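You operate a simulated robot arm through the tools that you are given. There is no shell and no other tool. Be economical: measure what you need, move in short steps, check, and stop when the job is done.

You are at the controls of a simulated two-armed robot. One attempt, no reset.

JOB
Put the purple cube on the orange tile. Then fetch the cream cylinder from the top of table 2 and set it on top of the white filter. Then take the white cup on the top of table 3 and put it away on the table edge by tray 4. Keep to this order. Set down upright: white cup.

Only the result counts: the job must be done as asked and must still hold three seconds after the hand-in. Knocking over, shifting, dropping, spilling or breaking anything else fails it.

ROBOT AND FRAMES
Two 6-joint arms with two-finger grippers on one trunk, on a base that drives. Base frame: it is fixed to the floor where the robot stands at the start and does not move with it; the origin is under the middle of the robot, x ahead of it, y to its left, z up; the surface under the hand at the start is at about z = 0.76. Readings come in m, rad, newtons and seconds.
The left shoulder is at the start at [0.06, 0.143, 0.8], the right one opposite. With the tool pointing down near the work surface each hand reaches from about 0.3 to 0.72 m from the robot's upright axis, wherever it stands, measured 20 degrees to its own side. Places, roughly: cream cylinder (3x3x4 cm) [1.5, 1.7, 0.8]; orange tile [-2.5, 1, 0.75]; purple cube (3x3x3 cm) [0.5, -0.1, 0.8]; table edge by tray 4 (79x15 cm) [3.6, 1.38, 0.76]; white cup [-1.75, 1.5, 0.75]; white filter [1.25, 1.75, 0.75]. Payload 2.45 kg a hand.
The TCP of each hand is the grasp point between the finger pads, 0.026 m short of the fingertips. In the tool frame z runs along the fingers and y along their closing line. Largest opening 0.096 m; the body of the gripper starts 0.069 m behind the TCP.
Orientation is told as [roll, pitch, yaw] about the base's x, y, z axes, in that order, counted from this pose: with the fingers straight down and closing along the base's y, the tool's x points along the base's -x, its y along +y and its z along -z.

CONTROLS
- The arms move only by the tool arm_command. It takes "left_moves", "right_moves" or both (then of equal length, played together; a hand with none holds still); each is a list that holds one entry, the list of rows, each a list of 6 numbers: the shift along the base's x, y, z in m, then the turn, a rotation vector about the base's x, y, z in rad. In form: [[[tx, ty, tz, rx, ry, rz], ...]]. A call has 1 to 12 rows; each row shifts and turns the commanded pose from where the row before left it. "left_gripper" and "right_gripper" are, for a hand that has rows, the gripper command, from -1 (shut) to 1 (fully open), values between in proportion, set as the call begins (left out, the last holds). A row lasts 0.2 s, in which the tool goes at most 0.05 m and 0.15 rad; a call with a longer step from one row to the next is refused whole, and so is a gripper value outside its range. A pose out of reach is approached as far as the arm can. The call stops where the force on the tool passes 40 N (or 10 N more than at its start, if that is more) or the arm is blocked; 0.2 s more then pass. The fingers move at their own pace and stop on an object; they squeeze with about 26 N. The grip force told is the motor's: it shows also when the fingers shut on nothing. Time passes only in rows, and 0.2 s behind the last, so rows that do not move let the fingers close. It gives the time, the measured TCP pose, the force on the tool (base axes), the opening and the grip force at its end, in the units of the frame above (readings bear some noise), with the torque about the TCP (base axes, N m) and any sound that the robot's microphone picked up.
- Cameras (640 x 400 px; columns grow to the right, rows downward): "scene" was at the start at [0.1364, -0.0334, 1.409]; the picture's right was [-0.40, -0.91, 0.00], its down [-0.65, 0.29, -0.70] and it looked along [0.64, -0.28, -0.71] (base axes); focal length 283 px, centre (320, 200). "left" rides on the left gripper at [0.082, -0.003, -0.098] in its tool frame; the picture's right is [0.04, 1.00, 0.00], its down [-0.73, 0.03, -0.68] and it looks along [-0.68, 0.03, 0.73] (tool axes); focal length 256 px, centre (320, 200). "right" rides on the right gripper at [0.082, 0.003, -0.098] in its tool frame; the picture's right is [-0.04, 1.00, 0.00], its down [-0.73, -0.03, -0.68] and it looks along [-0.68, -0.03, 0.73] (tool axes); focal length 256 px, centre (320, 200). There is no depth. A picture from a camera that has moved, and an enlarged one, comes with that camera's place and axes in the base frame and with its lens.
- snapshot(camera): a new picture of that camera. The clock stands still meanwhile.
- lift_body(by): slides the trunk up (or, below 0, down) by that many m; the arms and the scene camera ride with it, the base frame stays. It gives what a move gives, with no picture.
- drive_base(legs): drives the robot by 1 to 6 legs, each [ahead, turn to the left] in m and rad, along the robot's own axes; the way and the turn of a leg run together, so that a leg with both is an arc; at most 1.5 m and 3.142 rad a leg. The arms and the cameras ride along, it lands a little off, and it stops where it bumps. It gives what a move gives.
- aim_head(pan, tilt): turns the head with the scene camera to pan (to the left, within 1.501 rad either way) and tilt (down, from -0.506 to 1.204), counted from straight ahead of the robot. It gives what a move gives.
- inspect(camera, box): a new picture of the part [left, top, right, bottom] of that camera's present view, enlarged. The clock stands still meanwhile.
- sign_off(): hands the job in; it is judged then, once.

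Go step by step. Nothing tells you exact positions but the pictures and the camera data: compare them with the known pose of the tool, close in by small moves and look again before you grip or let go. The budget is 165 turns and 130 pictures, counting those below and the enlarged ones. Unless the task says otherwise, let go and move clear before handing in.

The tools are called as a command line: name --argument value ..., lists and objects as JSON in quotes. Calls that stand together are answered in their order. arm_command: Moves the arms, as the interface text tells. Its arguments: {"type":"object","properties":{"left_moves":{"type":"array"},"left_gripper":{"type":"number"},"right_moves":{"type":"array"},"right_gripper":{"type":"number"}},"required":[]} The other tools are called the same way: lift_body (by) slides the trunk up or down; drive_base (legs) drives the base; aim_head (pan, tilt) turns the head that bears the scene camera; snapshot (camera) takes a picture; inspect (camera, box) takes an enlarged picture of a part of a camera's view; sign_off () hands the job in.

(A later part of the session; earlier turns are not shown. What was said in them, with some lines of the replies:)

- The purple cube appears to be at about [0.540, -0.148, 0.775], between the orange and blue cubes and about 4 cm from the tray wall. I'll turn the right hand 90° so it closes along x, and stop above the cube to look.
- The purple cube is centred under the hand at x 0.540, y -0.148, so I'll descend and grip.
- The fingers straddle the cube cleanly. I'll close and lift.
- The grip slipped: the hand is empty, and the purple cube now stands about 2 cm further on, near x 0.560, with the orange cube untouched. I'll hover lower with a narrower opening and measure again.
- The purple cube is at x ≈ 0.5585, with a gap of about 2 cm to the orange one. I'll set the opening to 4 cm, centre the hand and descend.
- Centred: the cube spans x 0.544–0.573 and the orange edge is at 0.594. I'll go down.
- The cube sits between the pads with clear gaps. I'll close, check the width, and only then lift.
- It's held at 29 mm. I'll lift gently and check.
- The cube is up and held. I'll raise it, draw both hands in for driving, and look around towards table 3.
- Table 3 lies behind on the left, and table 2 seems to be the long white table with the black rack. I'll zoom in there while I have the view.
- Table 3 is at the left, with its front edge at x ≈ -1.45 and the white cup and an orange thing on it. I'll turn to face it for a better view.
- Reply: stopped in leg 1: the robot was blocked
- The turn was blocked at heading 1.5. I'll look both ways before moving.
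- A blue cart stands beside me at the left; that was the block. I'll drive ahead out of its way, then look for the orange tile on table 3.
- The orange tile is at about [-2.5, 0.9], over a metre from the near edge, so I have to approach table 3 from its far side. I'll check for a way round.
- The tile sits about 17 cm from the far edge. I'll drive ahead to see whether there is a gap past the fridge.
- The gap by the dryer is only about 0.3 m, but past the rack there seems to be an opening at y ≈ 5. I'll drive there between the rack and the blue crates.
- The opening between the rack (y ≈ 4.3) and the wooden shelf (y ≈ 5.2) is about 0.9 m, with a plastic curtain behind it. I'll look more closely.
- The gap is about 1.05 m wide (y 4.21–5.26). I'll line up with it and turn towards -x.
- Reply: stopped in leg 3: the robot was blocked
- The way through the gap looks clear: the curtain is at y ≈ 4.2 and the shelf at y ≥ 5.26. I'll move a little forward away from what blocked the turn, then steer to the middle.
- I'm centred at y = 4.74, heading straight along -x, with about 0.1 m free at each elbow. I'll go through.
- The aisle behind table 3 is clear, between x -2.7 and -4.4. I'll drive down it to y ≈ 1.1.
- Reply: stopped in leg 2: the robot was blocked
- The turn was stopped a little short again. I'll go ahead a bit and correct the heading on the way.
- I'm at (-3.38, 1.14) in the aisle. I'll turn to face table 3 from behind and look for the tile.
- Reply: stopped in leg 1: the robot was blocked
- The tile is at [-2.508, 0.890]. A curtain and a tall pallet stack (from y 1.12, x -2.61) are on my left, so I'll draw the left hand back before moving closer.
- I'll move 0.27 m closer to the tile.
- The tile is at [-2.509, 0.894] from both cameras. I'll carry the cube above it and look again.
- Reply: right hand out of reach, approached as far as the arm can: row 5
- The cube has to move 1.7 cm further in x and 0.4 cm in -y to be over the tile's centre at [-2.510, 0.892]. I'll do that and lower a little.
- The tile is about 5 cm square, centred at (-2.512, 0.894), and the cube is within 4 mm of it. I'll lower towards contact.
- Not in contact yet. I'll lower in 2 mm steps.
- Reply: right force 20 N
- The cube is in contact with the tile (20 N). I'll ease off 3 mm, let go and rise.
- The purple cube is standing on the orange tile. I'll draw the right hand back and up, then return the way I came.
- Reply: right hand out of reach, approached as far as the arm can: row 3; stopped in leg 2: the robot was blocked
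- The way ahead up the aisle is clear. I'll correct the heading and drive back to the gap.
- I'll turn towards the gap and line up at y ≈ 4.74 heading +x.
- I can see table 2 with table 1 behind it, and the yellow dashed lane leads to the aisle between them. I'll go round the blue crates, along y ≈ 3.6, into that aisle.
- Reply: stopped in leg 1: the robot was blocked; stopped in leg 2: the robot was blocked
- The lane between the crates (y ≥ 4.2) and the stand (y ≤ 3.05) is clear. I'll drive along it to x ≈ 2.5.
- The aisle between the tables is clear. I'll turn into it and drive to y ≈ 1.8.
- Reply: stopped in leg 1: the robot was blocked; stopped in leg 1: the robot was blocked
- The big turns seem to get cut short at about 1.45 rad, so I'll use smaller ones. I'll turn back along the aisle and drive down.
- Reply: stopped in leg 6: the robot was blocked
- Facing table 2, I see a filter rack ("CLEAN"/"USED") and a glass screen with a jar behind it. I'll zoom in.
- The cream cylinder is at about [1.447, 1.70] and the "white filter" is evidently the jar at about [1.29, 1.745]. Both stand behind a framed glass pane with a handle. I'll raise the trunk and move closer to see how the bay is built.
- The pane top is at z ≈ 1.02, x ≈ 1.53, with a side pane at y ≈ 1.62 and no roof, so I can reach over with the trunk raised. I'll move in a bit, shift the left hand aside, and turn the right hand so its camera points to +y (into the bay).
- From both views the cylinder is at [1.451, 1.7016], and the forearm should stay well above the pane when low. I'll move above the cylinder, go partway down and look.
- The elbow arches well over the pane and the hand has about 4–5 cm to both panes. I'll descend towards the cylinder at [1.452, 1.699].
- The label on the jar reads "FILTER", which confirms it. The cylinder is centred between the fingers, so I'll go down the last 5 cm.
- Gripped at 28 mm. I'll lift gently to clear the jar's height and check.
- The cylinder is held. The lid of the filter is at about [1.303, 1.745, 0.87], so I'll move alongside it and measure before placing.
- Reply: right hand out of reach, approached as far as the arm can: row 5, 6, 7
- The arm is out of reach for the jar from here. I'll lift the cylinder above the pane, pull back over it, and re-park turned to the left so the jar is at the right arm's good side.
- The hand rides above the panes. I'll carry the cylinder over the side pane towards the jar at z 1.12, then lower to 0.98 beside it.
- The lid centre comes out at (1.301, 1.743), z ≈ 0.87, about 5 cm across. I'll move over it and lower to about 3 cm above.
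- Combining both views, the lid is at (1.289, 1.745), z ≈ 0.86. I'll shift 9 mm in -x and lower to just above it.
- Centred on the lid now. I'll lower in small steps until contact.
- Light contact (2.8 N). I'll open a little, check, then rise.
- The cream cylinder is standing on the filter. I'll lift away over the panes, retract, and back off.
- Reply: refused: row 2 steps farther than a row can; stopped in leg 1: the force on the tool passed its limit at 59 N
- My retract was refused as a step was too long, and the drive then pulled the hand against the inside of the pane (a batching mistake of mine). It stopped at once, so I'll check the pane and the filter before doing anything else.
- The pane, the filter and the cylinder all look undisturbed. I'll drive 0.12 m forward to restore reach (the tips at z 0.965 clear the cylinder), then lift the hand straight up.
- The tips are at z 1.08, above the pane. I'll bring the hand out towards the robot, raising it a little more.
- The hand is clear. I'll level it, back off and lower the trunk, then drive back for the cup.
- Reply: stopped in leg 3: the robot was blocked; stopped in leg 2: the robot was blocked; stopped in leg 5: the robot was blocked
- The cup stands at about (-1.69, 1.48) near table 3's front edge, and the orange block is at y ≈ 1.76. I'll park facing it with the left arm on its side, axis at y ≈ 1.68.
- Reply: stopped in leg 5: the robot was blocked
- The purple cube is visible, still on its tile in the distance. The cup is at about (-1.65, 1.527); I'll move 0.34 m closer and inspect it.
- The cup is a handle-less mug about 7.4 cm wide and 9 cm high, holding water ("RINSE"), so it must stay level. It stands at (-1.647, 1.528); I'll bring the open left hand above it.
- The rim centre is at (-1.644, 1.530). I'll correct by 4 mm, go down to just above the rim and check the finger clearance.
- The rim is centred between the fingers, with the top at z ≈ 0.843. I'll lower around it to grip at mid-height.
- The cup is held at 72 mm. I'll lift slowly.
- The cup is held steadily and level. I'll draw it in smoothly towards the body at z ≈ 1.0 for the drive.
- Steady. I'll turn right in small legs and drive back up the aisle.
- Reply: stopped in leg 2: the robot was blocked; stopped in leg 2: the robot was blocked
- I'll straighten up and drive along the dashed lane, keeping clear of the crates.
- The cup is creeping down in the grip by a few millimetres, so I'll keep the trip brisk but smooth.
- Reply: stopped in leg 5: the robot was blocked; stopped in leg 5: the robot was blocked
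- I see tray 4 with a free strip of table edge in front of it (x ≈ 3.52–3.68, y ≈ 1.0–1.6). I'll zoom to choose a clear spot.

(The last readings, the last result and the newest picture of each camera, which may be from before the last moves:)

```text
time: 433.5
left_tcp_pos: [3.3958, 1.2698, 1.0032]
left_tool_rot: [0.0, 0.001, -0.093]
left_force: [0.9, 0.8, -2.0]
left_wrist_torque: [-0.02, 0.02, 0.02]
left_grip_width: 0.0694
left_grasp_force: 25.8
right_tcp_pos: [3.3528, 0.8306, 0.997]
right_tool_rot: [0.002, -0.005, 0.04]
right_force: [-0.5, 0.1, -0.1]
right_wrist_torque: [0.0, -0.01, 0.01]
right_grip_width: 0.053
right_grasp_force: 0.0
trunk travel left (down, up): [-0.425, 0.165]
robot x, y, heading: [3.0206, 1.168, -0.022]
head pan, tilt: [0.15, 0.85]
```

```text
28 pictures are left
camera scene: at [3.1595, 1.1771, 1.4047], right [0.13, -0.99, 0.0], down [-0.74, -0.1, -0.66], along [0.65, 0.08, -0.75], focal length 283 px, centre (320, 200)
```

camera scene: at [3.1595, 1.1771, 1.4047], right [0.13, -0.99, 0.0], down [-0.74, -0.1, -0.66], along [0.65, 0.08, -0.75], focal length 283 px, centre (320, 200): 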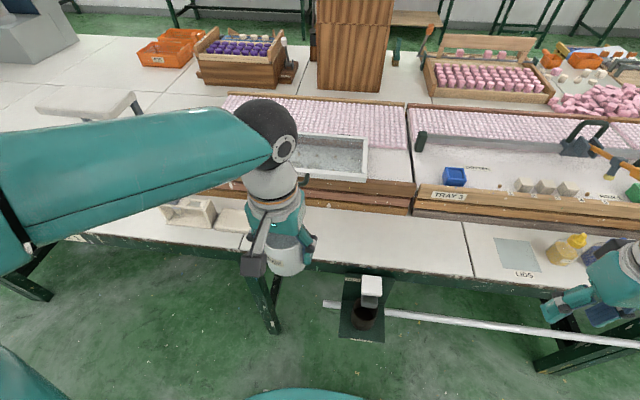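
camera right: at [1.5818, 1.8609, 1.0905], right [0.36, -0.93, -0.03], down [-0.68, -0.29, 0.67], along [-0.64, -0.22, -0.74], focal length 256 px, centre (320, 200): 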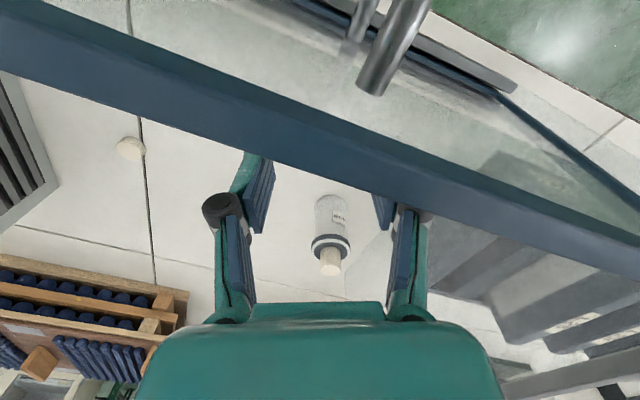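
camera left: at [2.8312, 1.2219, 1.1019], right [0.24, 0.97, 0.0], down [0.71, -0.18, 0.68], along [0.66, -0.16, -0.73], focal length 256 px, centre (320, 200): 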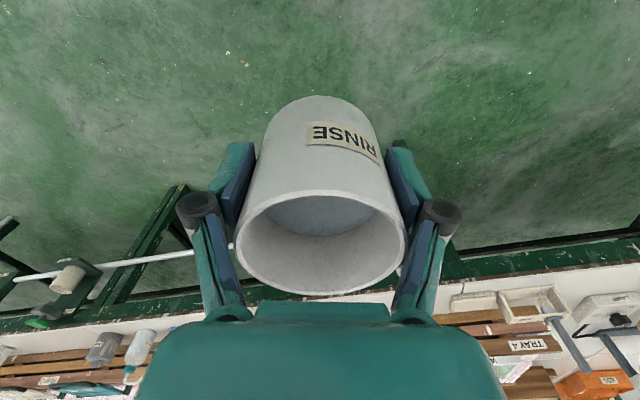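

The strip in front of tray 4 is free between y ≈ 1.0 and 1.45, x 3.52–3.69. I'll place the cup at about (3.60, 1.23), first moving above it.

arm_command --left_moves '[[[0.008, -0.001, 0, 0, 0, 0], [0.018, -0.003, 0, 0, 0, 0], [0.026, -0.005, 0, 0, 0, 0], [0.028, -0.006, 0, 0, 0, 0], [0.028, -0.006, 0, 0, 0, 0], [0.028, -0.006, 0, 0, 0, 0], [0.028, -0.006, -0.005, 0, 0, 0], [0.022, -0.004, -0.012, 0, 0, 0], [0.012, -0.002, -0.02, 0, 0, 0], [0.006, 0, -0.025, 0, 0, 0], [0, 0, -0.025, 0, 0, 0], [0, 0, -0.015, 0, 0, 0]]]'

snapshot --camera "scene"

snapshot --camera "left"

```text
time: 436.1
left_tcp_pos: [3.6009, 1.2305, 0.9005]
left_tool_rot: [0.0, 0.002, -0.092]
left_force: [-0.2, 0.2, -2.2]
left_wrist_torque: [0.01, -0.01, 0.0]
left_grip_width: 0.0692
left_grasp_force: 26.4
right_tcp_pos: [3.3524, 0.8289, 0.9968]
right_tool_rot: [0.002, -0.004, 0.042]
right_force: [-0.3, 0.2, 0.6]
right_wrist_torque: [0.01, 0.0, 0.01]
right_grip_width: 0.0527
right_grasp_force: 0.1
trunk travel left (down, up): [-0.425, 0.165]
robot x, y, heading: [3.0212, 1.1705, -0.015]
head pan, tilt: [0.15, 0.85]
```

```text
27 pictures are left
camera scene: at [3.1601, 1.1771, 1.4046], right [0.13, -0.99, 0.0], down [-0.75, -0.1, -0.66], along [0.65, 0.08, -0.75], focal length 283 px, centre (320, 200)
```

scene: 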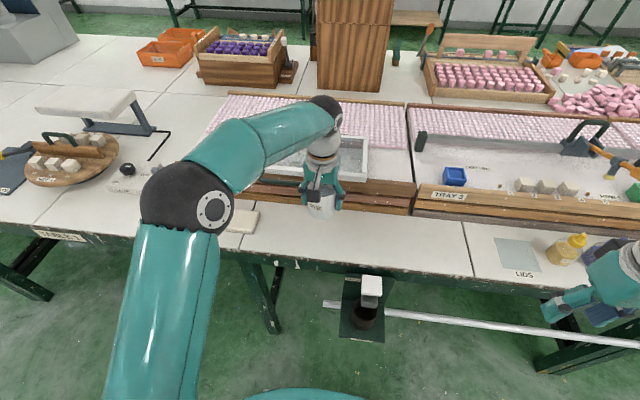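

```text
26 pictures are left
camera left: at [3.5203, 1.2335, 0.9995], right [0.05, 1.0, 0.0], down [0.73, -0.04, 0.68], along [0.68, -0.03, -0.73], focal length 256 px, centre (320, 200)
```

left: 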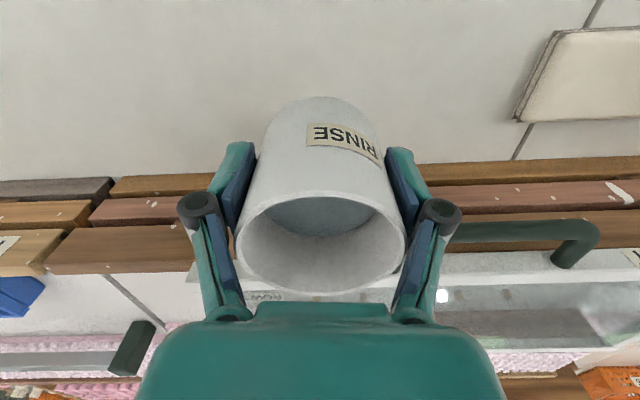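

The spot is clear all round. I'll lower towards the table.

arm_command --left_moves '[[[0, 0, -0.01, 0, 0, 0], [0, 0, -0.015, 0, 0, 0], [0, 0, -0.015, 0, 0, 0], [0, 0, -0.015, 0, 0, 0], [0, 0, -0.008, 0, 0, 0], [0, 0, -0.003, 0, 0, 0], [0, 0, 0, 0, 0, 0]]]'

inspect --camera "scene" --box '[240, 150, 400, 250]'

```text
time: 437.7
left_tcp_pos: [3.6004, 1.2306, 0.8358]
left_tool_rot: [0.0, -0.001, -0.091]
left_force: [-0.3, 0.4, -2.6]
left_wrist_torque: [-0.01, 0.04, -0.01]
left_grip_width: 0.069
left_grasp_force: 25.4
right_tcp_pos: [3.3525, 0.8292, 0.996]
right_tool_rot: [0.001, -0.004, 0.039]
right_force: [0.4, 0.3, -0.6]
right_wrist_torque: [0.0, 0.03, 0.03]
right_grip_width: 0.0529
right_grasp_force: 0.1
trunk travel left (down, up): [-0.425, 0.165]
robot x, y, heading: [3.0235, 1.1668, -0.023]
head pan, tilt: [0.15, 0.85]
```

```text
4.00 times, centred on (320, 200) of scene
camera zoom: at [3.16, 1.1771, 1.4046], right [0.13, -0.99, 0.0], down [-0.75, -0.1, -0.66], along [0.65, 0.08, -0.75], focal length 1134 px, centre (320, 200)
```

zoom: 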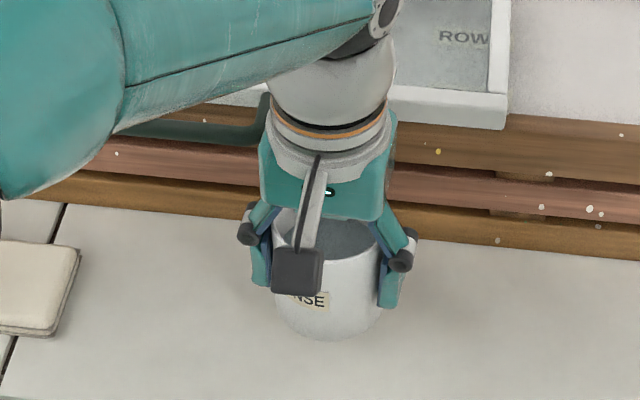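

arm_command --left_moves '[[[0, 0, -0.003, 0, 0, 0], [0, 0, -0.003, 0, 0, 0], [0, 0, 0, 0, 0, 0]]]'

arm_command --left_moves '[[[0, 0, -0.003, 0, 0, 0], [0, 0, 0, 0, 0, 0]]]'

arm_command --left_moves '[[[0, 0, -0.002, 0, 0, 0], [0, 0, 0, 0, 0, 0]]]'

```text
time: 438.5
left_tcp_pos: [3.6006, 1.2299, 0.8296]
left_tool_rot: [0.0, 0.0, -0.093]
left_force: [0.1, 0.7, -2.8]
left_wrist_torque: [-0.01, 0.02, 0.04]
left_grip_width: 0.069
left_grasp_force: 26.1
right_tcp_pos: [3.3526, 0.8296, 0.997]
right_tool_rot: [0.003, -0.004, 0.041]
right_force: [-0.3, 0.6, -0.7]
right_wrist_torque: [0.01, 0.02, 0.0]
right_grip_width: 0.0528
right_grasp_force: 0.0
trunk travel left (down, up): [-0.425, 0.165]
robot x, y, heading: [3.0206, 1.1673, -0.021]
head pan, tilt: [0.15, 0.85]
```

```text
time: 439.1
left_tcp_pos: [3.5998, 1.2302, 0.8273]
left_tool_rot: [-0.001, 0.0, -0.092]
left_force: [0.7, 0.4, -2.4]
left_wrist_torque: [0.02, 0.02, 0.03]
left_grip_width: 0.0689
left_grasp_force: 25.5
right_tcp_pos: [3.3521, 0.8297, 0.9968]
right_tool_rot: [0.001, -0.004, 0.04]
right_force: [0.3, 0.5, -0.1]
right_wrist_torque: [-0.06, -0.02, 0.02]
right_grip_width: 0.0529
right_grasp_force: 0.1
trunk travel left (down, up): [-0.425, 0.165]
robot x, y, heading: [3.0195, 1.1682, -0.021]
head pan, tilt: [0.15, 0.85]
```

```text
time: 439.7
left_tcp_pos: [3.6008, 1.2297, 0.8249]
left_tool_rot: [0.0, 0.001, -0.092]
left_force: [0.1, -0.1, -1.5]
left_wrist_torque: [-0.01, -0.01, 0.03]
left_grip_width: 0.0691
left_grasp_force: 26.2
right_tcp_pos: [3.3512, 0.8301, 0.9981]
right_tool_rot: [0.003, -0.004, 0.04]
right_force: [-0.3, -0.6, 0.4]
right_wrist_torque: [0.03, 0.03, 0.0]
right_grip_width: 0.0528
right_grasp_force: 0.1
trunk travel left (down, up): [-0.425, 0.165]
robot x, y, heading: [3.0167, 1.1698, -0.028]
head pan, tilt: [0.15, 0.85]
```

arm_command --left_moves '[[[0, 0, -0.002, 0, 0, 0], [0, 0, 0, 0, 0, 0]]]'

arm_command --left_moves '[[[0, 0, -0.002, 0, 0, 0], [0, 0, 0, 0, 0, 0]]]'

inspect --camera "left" --box '[180, 60, 460, 310]'

```text
time: 440.3
left_tcp_pos: [3.6014, 1.2297, 0.8223]
left_tool_rot: [0.0, -0.001, -0.093]
left_force: [-0.3, -0.3, -0.9]
left_wrist_torque: [0.03, 0.03, 0.02]
left_grip_width: 0.0692
left_grasp_force: 26.3
right_tcp_pos: [3.3528, 0.8293, 0.9962]
right_tool_rot: [0.002, -0.003, 0.039]
right_force: [0.6, 0.2, 0.3]
right_wrist_torque: [0.04, -0.02, 0.03]
right_grip_width: 0.0526
right_grasp_force: 0.2
trunk travel left (down, up): [-0.425, 0.165]
robot x, y, heading: [3.0195, 1.1671, -0.017]
head pan, tilt: [0.15, 0.85]
```

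```text
time: 440.9
left_tcp_pos: [3.5993, 1.2293, 0.8213]
left_tool_rot: [0.0, 0.002, -0.093]
left_force: [-0.3, 0.1, -1.9]
left_wrist_torque: [-0.05, 0.02, -0.01]
left_grip_width: 0.069
left_grasp_force: 26.0
right_tcp_pos: [3.3521, 0.8284, 0.9959]
right_tool_rot: [0.001, -0.003, 0.041]
right_force: [0.2, -0.5, 0.5]
right_wrist_torque: [0.02, 0.04, 0.06]
right_grip_width: 0.0527
right_grasp_force: 0.1
trunk travel left (down, up): [-0.425, 0.165]
robot x, y, heading: [3.0212, 1.1684, -0.017]
head pan, tilt: [0.15, 0.85]
```

```text
1.60 times, centred on (320, 185) of left
camera zoom: at [3.5203, 1.2331, 0.919], right [0.05, 1.0, 0.0], down [0.73, -0.04, 0.68], along [0.68, -0.03, -0.73], focal length 410 px, centre (320, 224)
```

zoom: 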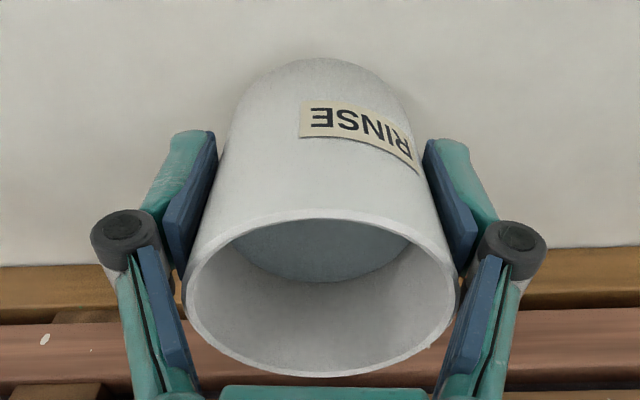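

arm_command --left_moves '[[[0, 0, -0.002, 0, 0, 0], [0, 0, 0, 0, 0, 0]]]'

arm_command --left_moves '[[[0, 0, -0.002, 0, 0, 0], [0, 0, 0, 0, 0, 0]]]'

```text
time: 441.5
left_tcp_pos: [3.601, 1.2306, 0.818]
left_tool_rot: [0.001, 0.002, -0.091]
left_force: [-0.2, 0.1, -1.8]
left_wrist_torque: [-0.01, 0.02, 0.03]
left_grip_width: 0.069
left_grasp_force: 25.6
right_tcp_pos: [3.3527, 0.8292, 0.9967]
right_tool_rot: [0.0, -0.005, 0.04]
right_force: [0.0, 0.2, 0.5]
right_wrist_torque: [0.02, -0.02, 0.01]
right_grip_width: 0.0528
right_grasp_force: 0.2
trunk travel left (down, up): [-0.425, 0.165]
robot x, y, heading: [3.0193, 1.172, -0.017]
head pan, tilt: [0.15, 0.85]
```

```text
time: 442.1
left_tcp_pos: [3.5992, 1.2302, 0.8168]
left_tool_rot: [0.001, 0.002, -0.094]
left_force: [0.2, -0.4, -1.7]
left_wrist_torque: [0.0, 0.01, 0.0]
left_grip_width: 0.0688
left_grasp_force: 26.3
right_tcp_pos: [3.3528, 0.8298, 0.9965]
right_tool_rot: [0.002, -0.002, 0.04]
right_force: [0.2, 0.7, -0.1]
right_wrist_torque: [0.02, 0.01, 0.01]
right_grip_width: 0.0529
right_grasp_force: 0.1
trunk travel left (down, up): [-0.425, 0.165]
robot x, y, heading: [3.019, 1.169, -0.024]
head pan, tilt: [0.15, 0.85]
```

arm_command --left_moves '[[[0, 0, -0.002, 0, 0, 0], [0, 0, 0, 0, 0, 0]]]'

arm_command --left_moves '[[[0, 0, -0.002, 0, 0, 0], [0, 0, 0, 0, 0, 0]]]'

inspect --camera "scene" --box '[280, 180, 376, 240]'

```text
time: 442.7
left_tcp_pos: [3.6002, 1.2299, 0.8145]
left_tool_rot: [0.0, 0.003, -0.091]
left_force: [0.6, 0.3, -3.2]
left_wrist_torque: [0.01, 0.02, -0.02]
left_grip_width: 0.0691
left_grasp_force: 25.7
right_tcp_pos: [3.3519, 0.8295, 0.9965]
right_tool_rot: [0.0, -0.002, 0.04]
right_force: [-1.1, 0.6, 0.4]
right_wrist_torque: [0.02, 0.0, 0.0]
right_grip_width: 0.0527
right_grasp_force: 0.1
trunk travel left (down, up): [-0.425, 0.165]
robot x, y, heading: [3.0249, 1.1683, -0.019]
head pan, tilt: [0.15, 0.85]
```

```text
time: 443.3
left_tcp_pos: [3.6002, 1.2305, 0.8122]
left_tool_rot: [0.0, 0.0, -0.093]
left_force: [-0.2, -0.9, -0.9]
left_wrist_torque: [0.0, 0.01, 0.01]
left_grip_width: 0.0689
left_grasp_force: 25.9
right_tcp_pos: [3.3522, 0.8301, 0.9964]
right_tool_rot: [0.002, -0.005, 0.039]
right_force: [-0.4, -0.1, -0.9]
right_wrist_torque: [0.01, -0.02, -0.01]
right_grip_width: 0.0529
right_grasp_force: 0.0
trunk travel left (down, up): [-0.425, 0.165]
robot x, y, heading: [3.0227, 1.1679, -0.021]
head pan, tilt: [0.15, 0.85]
```

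```text
6.67 times, centred on (328, 210) of scene
camera zoom: at [3.16, 1.1771, 1.4046], right [0.13, -0.99, 0.0], down [-0.75, -0.1, -0.66], along [0.65, 0.08, -0.75], focal length 1889 px, centre (267, 133)
```

zoom: 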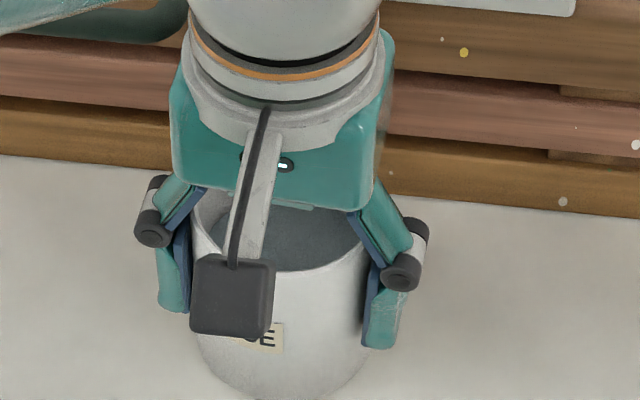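

arm_command --left_moves '[[[0, 0, -0.002, 0, 0, 0], [0, 0, 0, 0, 0, 0]]]'

arm_command --left_moves '[[[0, 0, -0.002, 0, 0, 0], [0, 0, 0, 0, 0, 0]]]'

arm_command --left_moves '[[[0, 0, -0.002, 0, 0, 0], [0, 0, 0, 0, 0, 0]]]'

```text
time: 443.9
left_tcp_pos: [3.6004, 1.23, 0.8129]
left_tool_rot: [0.001, 0.0, -0.093]
left_force: [-2.0, -1.4, 6.8]
left_wrist_torque: [0.12, -0.15, 0.01]
left_grip_width: 0.0691
left_grasp_force: 26.0
right_tcp_pos: [3.3511, 0.8303, 0.9974]
right_tool_rot: [0.0, -0.003, 0.04]
right_force: [1.1, 0.8, -0.2]
right_wrist_torque: [-0.02, 0.0, 0.01]
right_grip_width: 0.0528
right_grasp_force: 0.1
trunk travel left (down, up): [-0.425, 0.165]
robot x, y, heading: [3.0194, 1.1681, -0.019]
head pan, tilt: [0.15, 0.85]
```

```text
time: 444.5
left_tcp_pos: [3.6007, 1.2291, 0.8106]
left_tool_rot: [0.0, -0.005, -0.09]
left_force: [-0.5, -1.5, 16.9]
left_wrist_torque: [-0.11, -0.1, 0.19]
left_grip_width: 0.0695
left_grasp_force: 25.7
right_tcp_pos: [3.3503, 0.8288, 0.9971]
right_tool_rot: [0.002, -0.006, 0.04]
right_force: [0.0, 0.5, 0.0]
right_wrist_torque: [-0.01, 0.0, -0.01]
right_grip_width: 0.0529
right_grasp_force: 0.3
trunk travel left (down, up): [-0.425, 0.165]
robot x, y, heading: [3.0187, 1.1694, -0.019]
head pan, tilt: [0.15, 0.85]
```

```text
time: 445.1
left_tcp_pos: [3.6001, 1.2297, 0.8085]
left_tool_rot: [0.002, -0.004, -0.091]
left_force: [1.3, -3.2, 16.4]
left_wrist_torque: [-0.15, -0.14, 0.17]
left_grip_width: 0.0687
left_grasp_force: 25.7
right_tcp_pos: [3.3513, 0.8278, 0.9966]
right_tool_rot: [0.003, -0.006, 0.04]
right_force: [0.3, -0.5, -0.4]
right_wrist_torque: [0.0, -0.01, -0.02]
right_grip_width: 0.0527
right_grasp_force: 0.1
trunk travel left (down, up): [-0.425, 0.165]
robot x, y, heading: [3.0235, 1.1676, -0.02]
head pan, tilt: [0.15, 0.85]
```

Contact (about 17 N). I'll ease off 2 mm, then open.

arm_command --left_moves '[[[0, 0, 0.002, 0, 0, 0], [0, 0, 0, 0, 0, 0]]]'

inspect --camera "left" --box '[180, 60, 460, 310]'

```text
time: 445.7
left_tcp_pos: [3.5997, 1.2313, 0.8078]
left_tool_rot: [0.002, 0.002, -0.092]
left_force: [1.6, -0.9, 6.1]
left_wrist_torque: [-0.11, -0.38, -0.09]
left_grip_width: 0.0684
left_grasp_force: 25.2
right_tcp_pos: [3.3518, 0.8286, 0.9966]
right_tool_rot: [0.001, -0.005, 0.039]
right_force: [0.2, 0.3, -0.5]
right_wrist_torque: [0.02, -0.02, -0.01]
right_grip_width: 0.0525
right_grasp_force: 0.1
trunk travel left (down, up): [-0.425, 0.165]
robot x, y, heading: [3.0212, 1.1708, -0.02]
head pan, tilt: [0.15, 0.85]
```

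```text
1.60 times, centred on (320, 185) of left
camera zoom: at [3.5198, 1.2332, 0.9066], right [0.05, 1.0, 0.0], down [0.73, -0.04, 0.68], along [0.68, -0.03, -0.74], focal length 410 px, centre (320, 224)
```

zoom: 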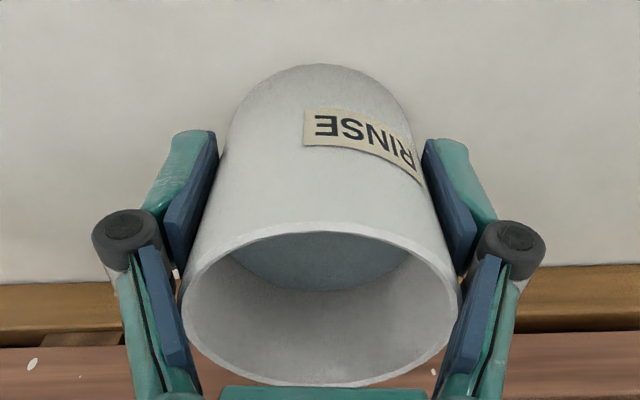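

arm_command --left_moves '[[[0, 0, 0, 0, 0, 0], [0, 0, 0, 0, 0, 0], [0, 0, 0, 0, 0, 0], [0, 0, 0, 0, 0, 0]]]' --left_gripper 1

inspect --camera "left" --box '[180, 60, 460, 310]'

inspect --camera "scene" --box '[240, 150, 400, 250]'

```text
time: 446.7
left_tcp_pos: [3.6008, 1.2301, 0.8086]
left_tool_rot: [-0.001, 0.0, -0.092]
left_force: [-0.4, 0.4, -0.4]
left_wrist_torque: [0.0, 0.01, 0.01]
left_grip_width: 0.0961
left_grasp_force: 0.0
right_tcp_pos: [3.3522, 0.8301, 0.9969]
right_tool_rot: [0.002, -0.003, 0.041]
right_force: [0.5, 0.5, 0.2]
right_wrist_torque: [0.0, 0.01, 0.0]
right_grip_width: 0.0527
right_grasp_force: 0.1
trunk travel left (down, up): [-0.425, 0.165]
robot x, y, heading: [3.0206, 1.1716, -0.02]
head pan, tilt: [0.15, 0.85]
```

```text
1.60 times, centred on (320, 185) of left
camera zoom: at [3.5202, 1.2333, 0.9072], right [0.05, 1.0, 0.0], down [0.73, -0.04, 0.68], along [0.68, -0.03, -0.73], focal length 410 px, centre (320, 224)
```

zoom: 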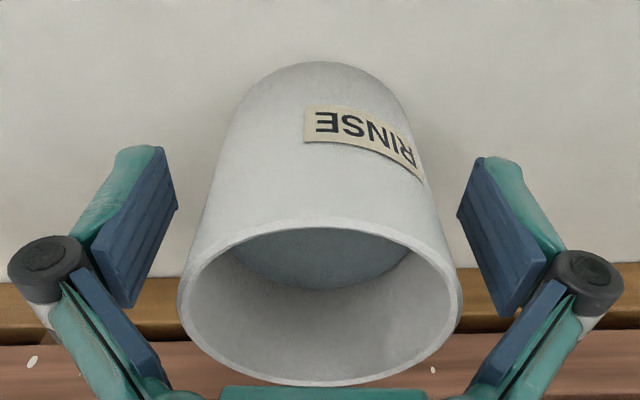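

```text
4.00 times, centred on (320, 200) of scene
camera zoom: at [3.1598, 1.177, 1.4046], right [0.13, -0.99, 0.0], down [-0.75, -0.1, -0.66], along [0.65, 0.08, -0.75], focal length 1134 px, centre (320, 200)
```

zoom: 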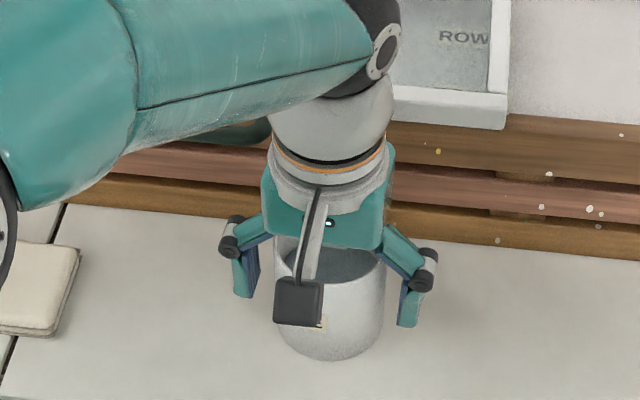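

The cup stands upright with its water inside. I'll raise the hand straight up, clear of it.

arm_command --left_moves '[[[0, 0, 0.015, 0, 0, 0], [0, 0, 0.025, 0, 0, 0], [0, 0, 0.03, 0, 0, 0], [0, 0, 0.03, 0, 0, 0], [0, 0, 0.03, 0, 0, 0], [0, 0, 0.03, 0, 0, 0], [-0.03, 0, 0.01, 0, 0, 0], [-0.04, 0, 0, 0, 0, 0], [-0.04, 0, 0, 0, 0, 0], [-0.04, 0, 0, 0, 0, 0], [0, 0, 0, 0, 0, 0]]]'

snapshot --camera "scene"

inspect --camera "scene" --box '[240, 150, 400, 250]'

```text
time: 449.1
left_tcp_pos: [3.4489, 1.2296, 0.979]
left_tool_rot: [0.001, -0.001, -0.09]
left_force: [0.1, -0.3, -0.7]
left_wrist_torque: [0.0, 0.04, -0.02]
left_grip_width: 0.096
left_grasp_force: 0.1
right_tcp_pos: [3.3519, 0.8292, 0.9964]
right_tool_rot: [0.002, -0.004, 0.039]
right_force: [-0.1, 0.0, -0.1]
right_wrist_torque: [0.01, 0.02, 0.0]
right_grip_width: 0.053
right_grasp_force: 0.2
trunk travel left (down, up): [-0.425, 0.165]
robot x, y, heading: [3.0212, 1.1686, -0.022]
head pan, tilt: [0.15, 0.85]
```

```text
19 pictures are left
camera scene: at [3.1602, 1.177, 1.4045], right [0.13, -0.99, 0.0], down [-0.75, -0.1, -0.66], along [0.65, 0.08, -0.75], focal length 283 px, centre (320, 200)
```

scene: 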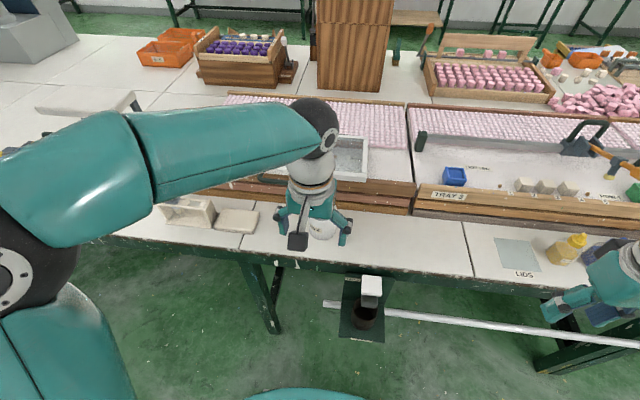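

```text
4.00 times, centred on (320, 200) of scene
camera zoom: at [3.1602, 1.177, 1.4045], right [0.13, -0.99, 0.0], down [-0.75, -0.1, -0.66], along [0.65, 0.08, -0.75], focal length 1134 px, centre (320, 200)
```

zoom: 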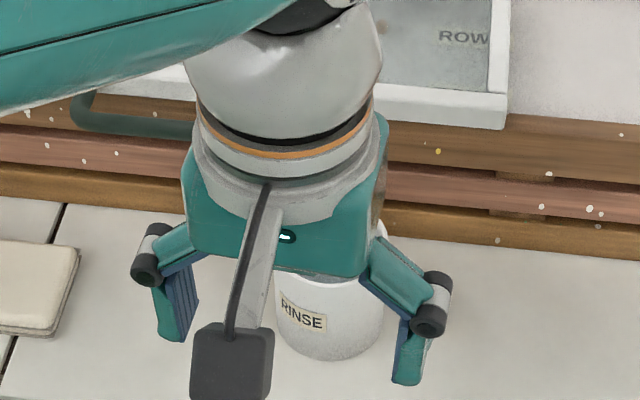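

The cup is upright and well inside the strip. I'll back off a little and take a last look.

drive_base --legs '[[-0.35, 0]]'

snapshot --camera "scene"

```text
time: 451.4
left_tcp_pos: [3.0975, 1.2371, 0.9799]
left_tool_rot: [0.0, 0.001, -0.087]
left_force: [0.7, 0.1, 0.3]
left_wrist_torque: [0.04, 0.03, 0.01]
left_grip_width: 0.0959
left_grasp_force: 0.0
right_tcp_pos: [3.0009, 0.8381, 0.9966]
right_tool_rot: [0.002, -0.007, 0.046]
right_force: [0.6, 0.8, 0.1]
right_wrist_torque: [-0.01, -0.01, 0.02]
right_grip_width: 0.0525
right_grasp_force: 0.1
trunk travel left (down, up): [-0.425, 0.165]
robot x, y, heading: [2.6645, 1.1747, -0.02]
head pan, tilt: [0.15, 0.85]
```

```text
17 pictures are left
camera scene: at [2.8071, 1.1849, 1.4048], right [0.13, -0.99, 0.0], down [-0.74, -0.1, -0.66], along [0.65, 0.09, -0.75], focal length 283 px, centre (320, 200)
```

scene: 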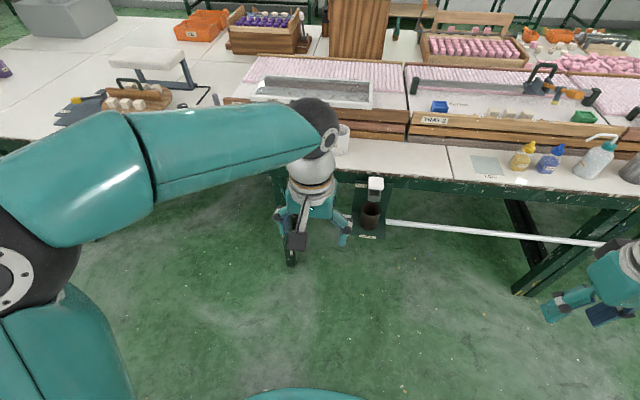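

The cup stands by tray 4 and both hands are empty and clear, so I'm handing in.

sign_off

```text
The job is handed in.
```

I handed in the job with all three items placed in order: the purple cube on the orange tile, the cream cylinder on top of the white filter, and the white cup upright on the table edge by tray 4.

Four things happened along the way that could affect the result:
- **Purple cube:** my first grip slipped and pushed the cube about 2 cm along the table. The second grip held.
- **Glass pane on table 2:** after I set down the cylinder, a base move pulled the right hand against the inside of the pane, reaching 59 N before it stopped. In the close-up afterwards, the pane, the filter and the cylinder all looked undisturbed.
- **White cup:** it turned out to hold water and may have crept slightly in the grip during the drive. It was still upright with water inside when I set it down.
- **Blocked turns:** the base reported being blocked on many turns. The first was beside the blue cart, which I probably touched, and later ones were in open space. In the views I had afterwards, the cart and the blue crates looked in place.
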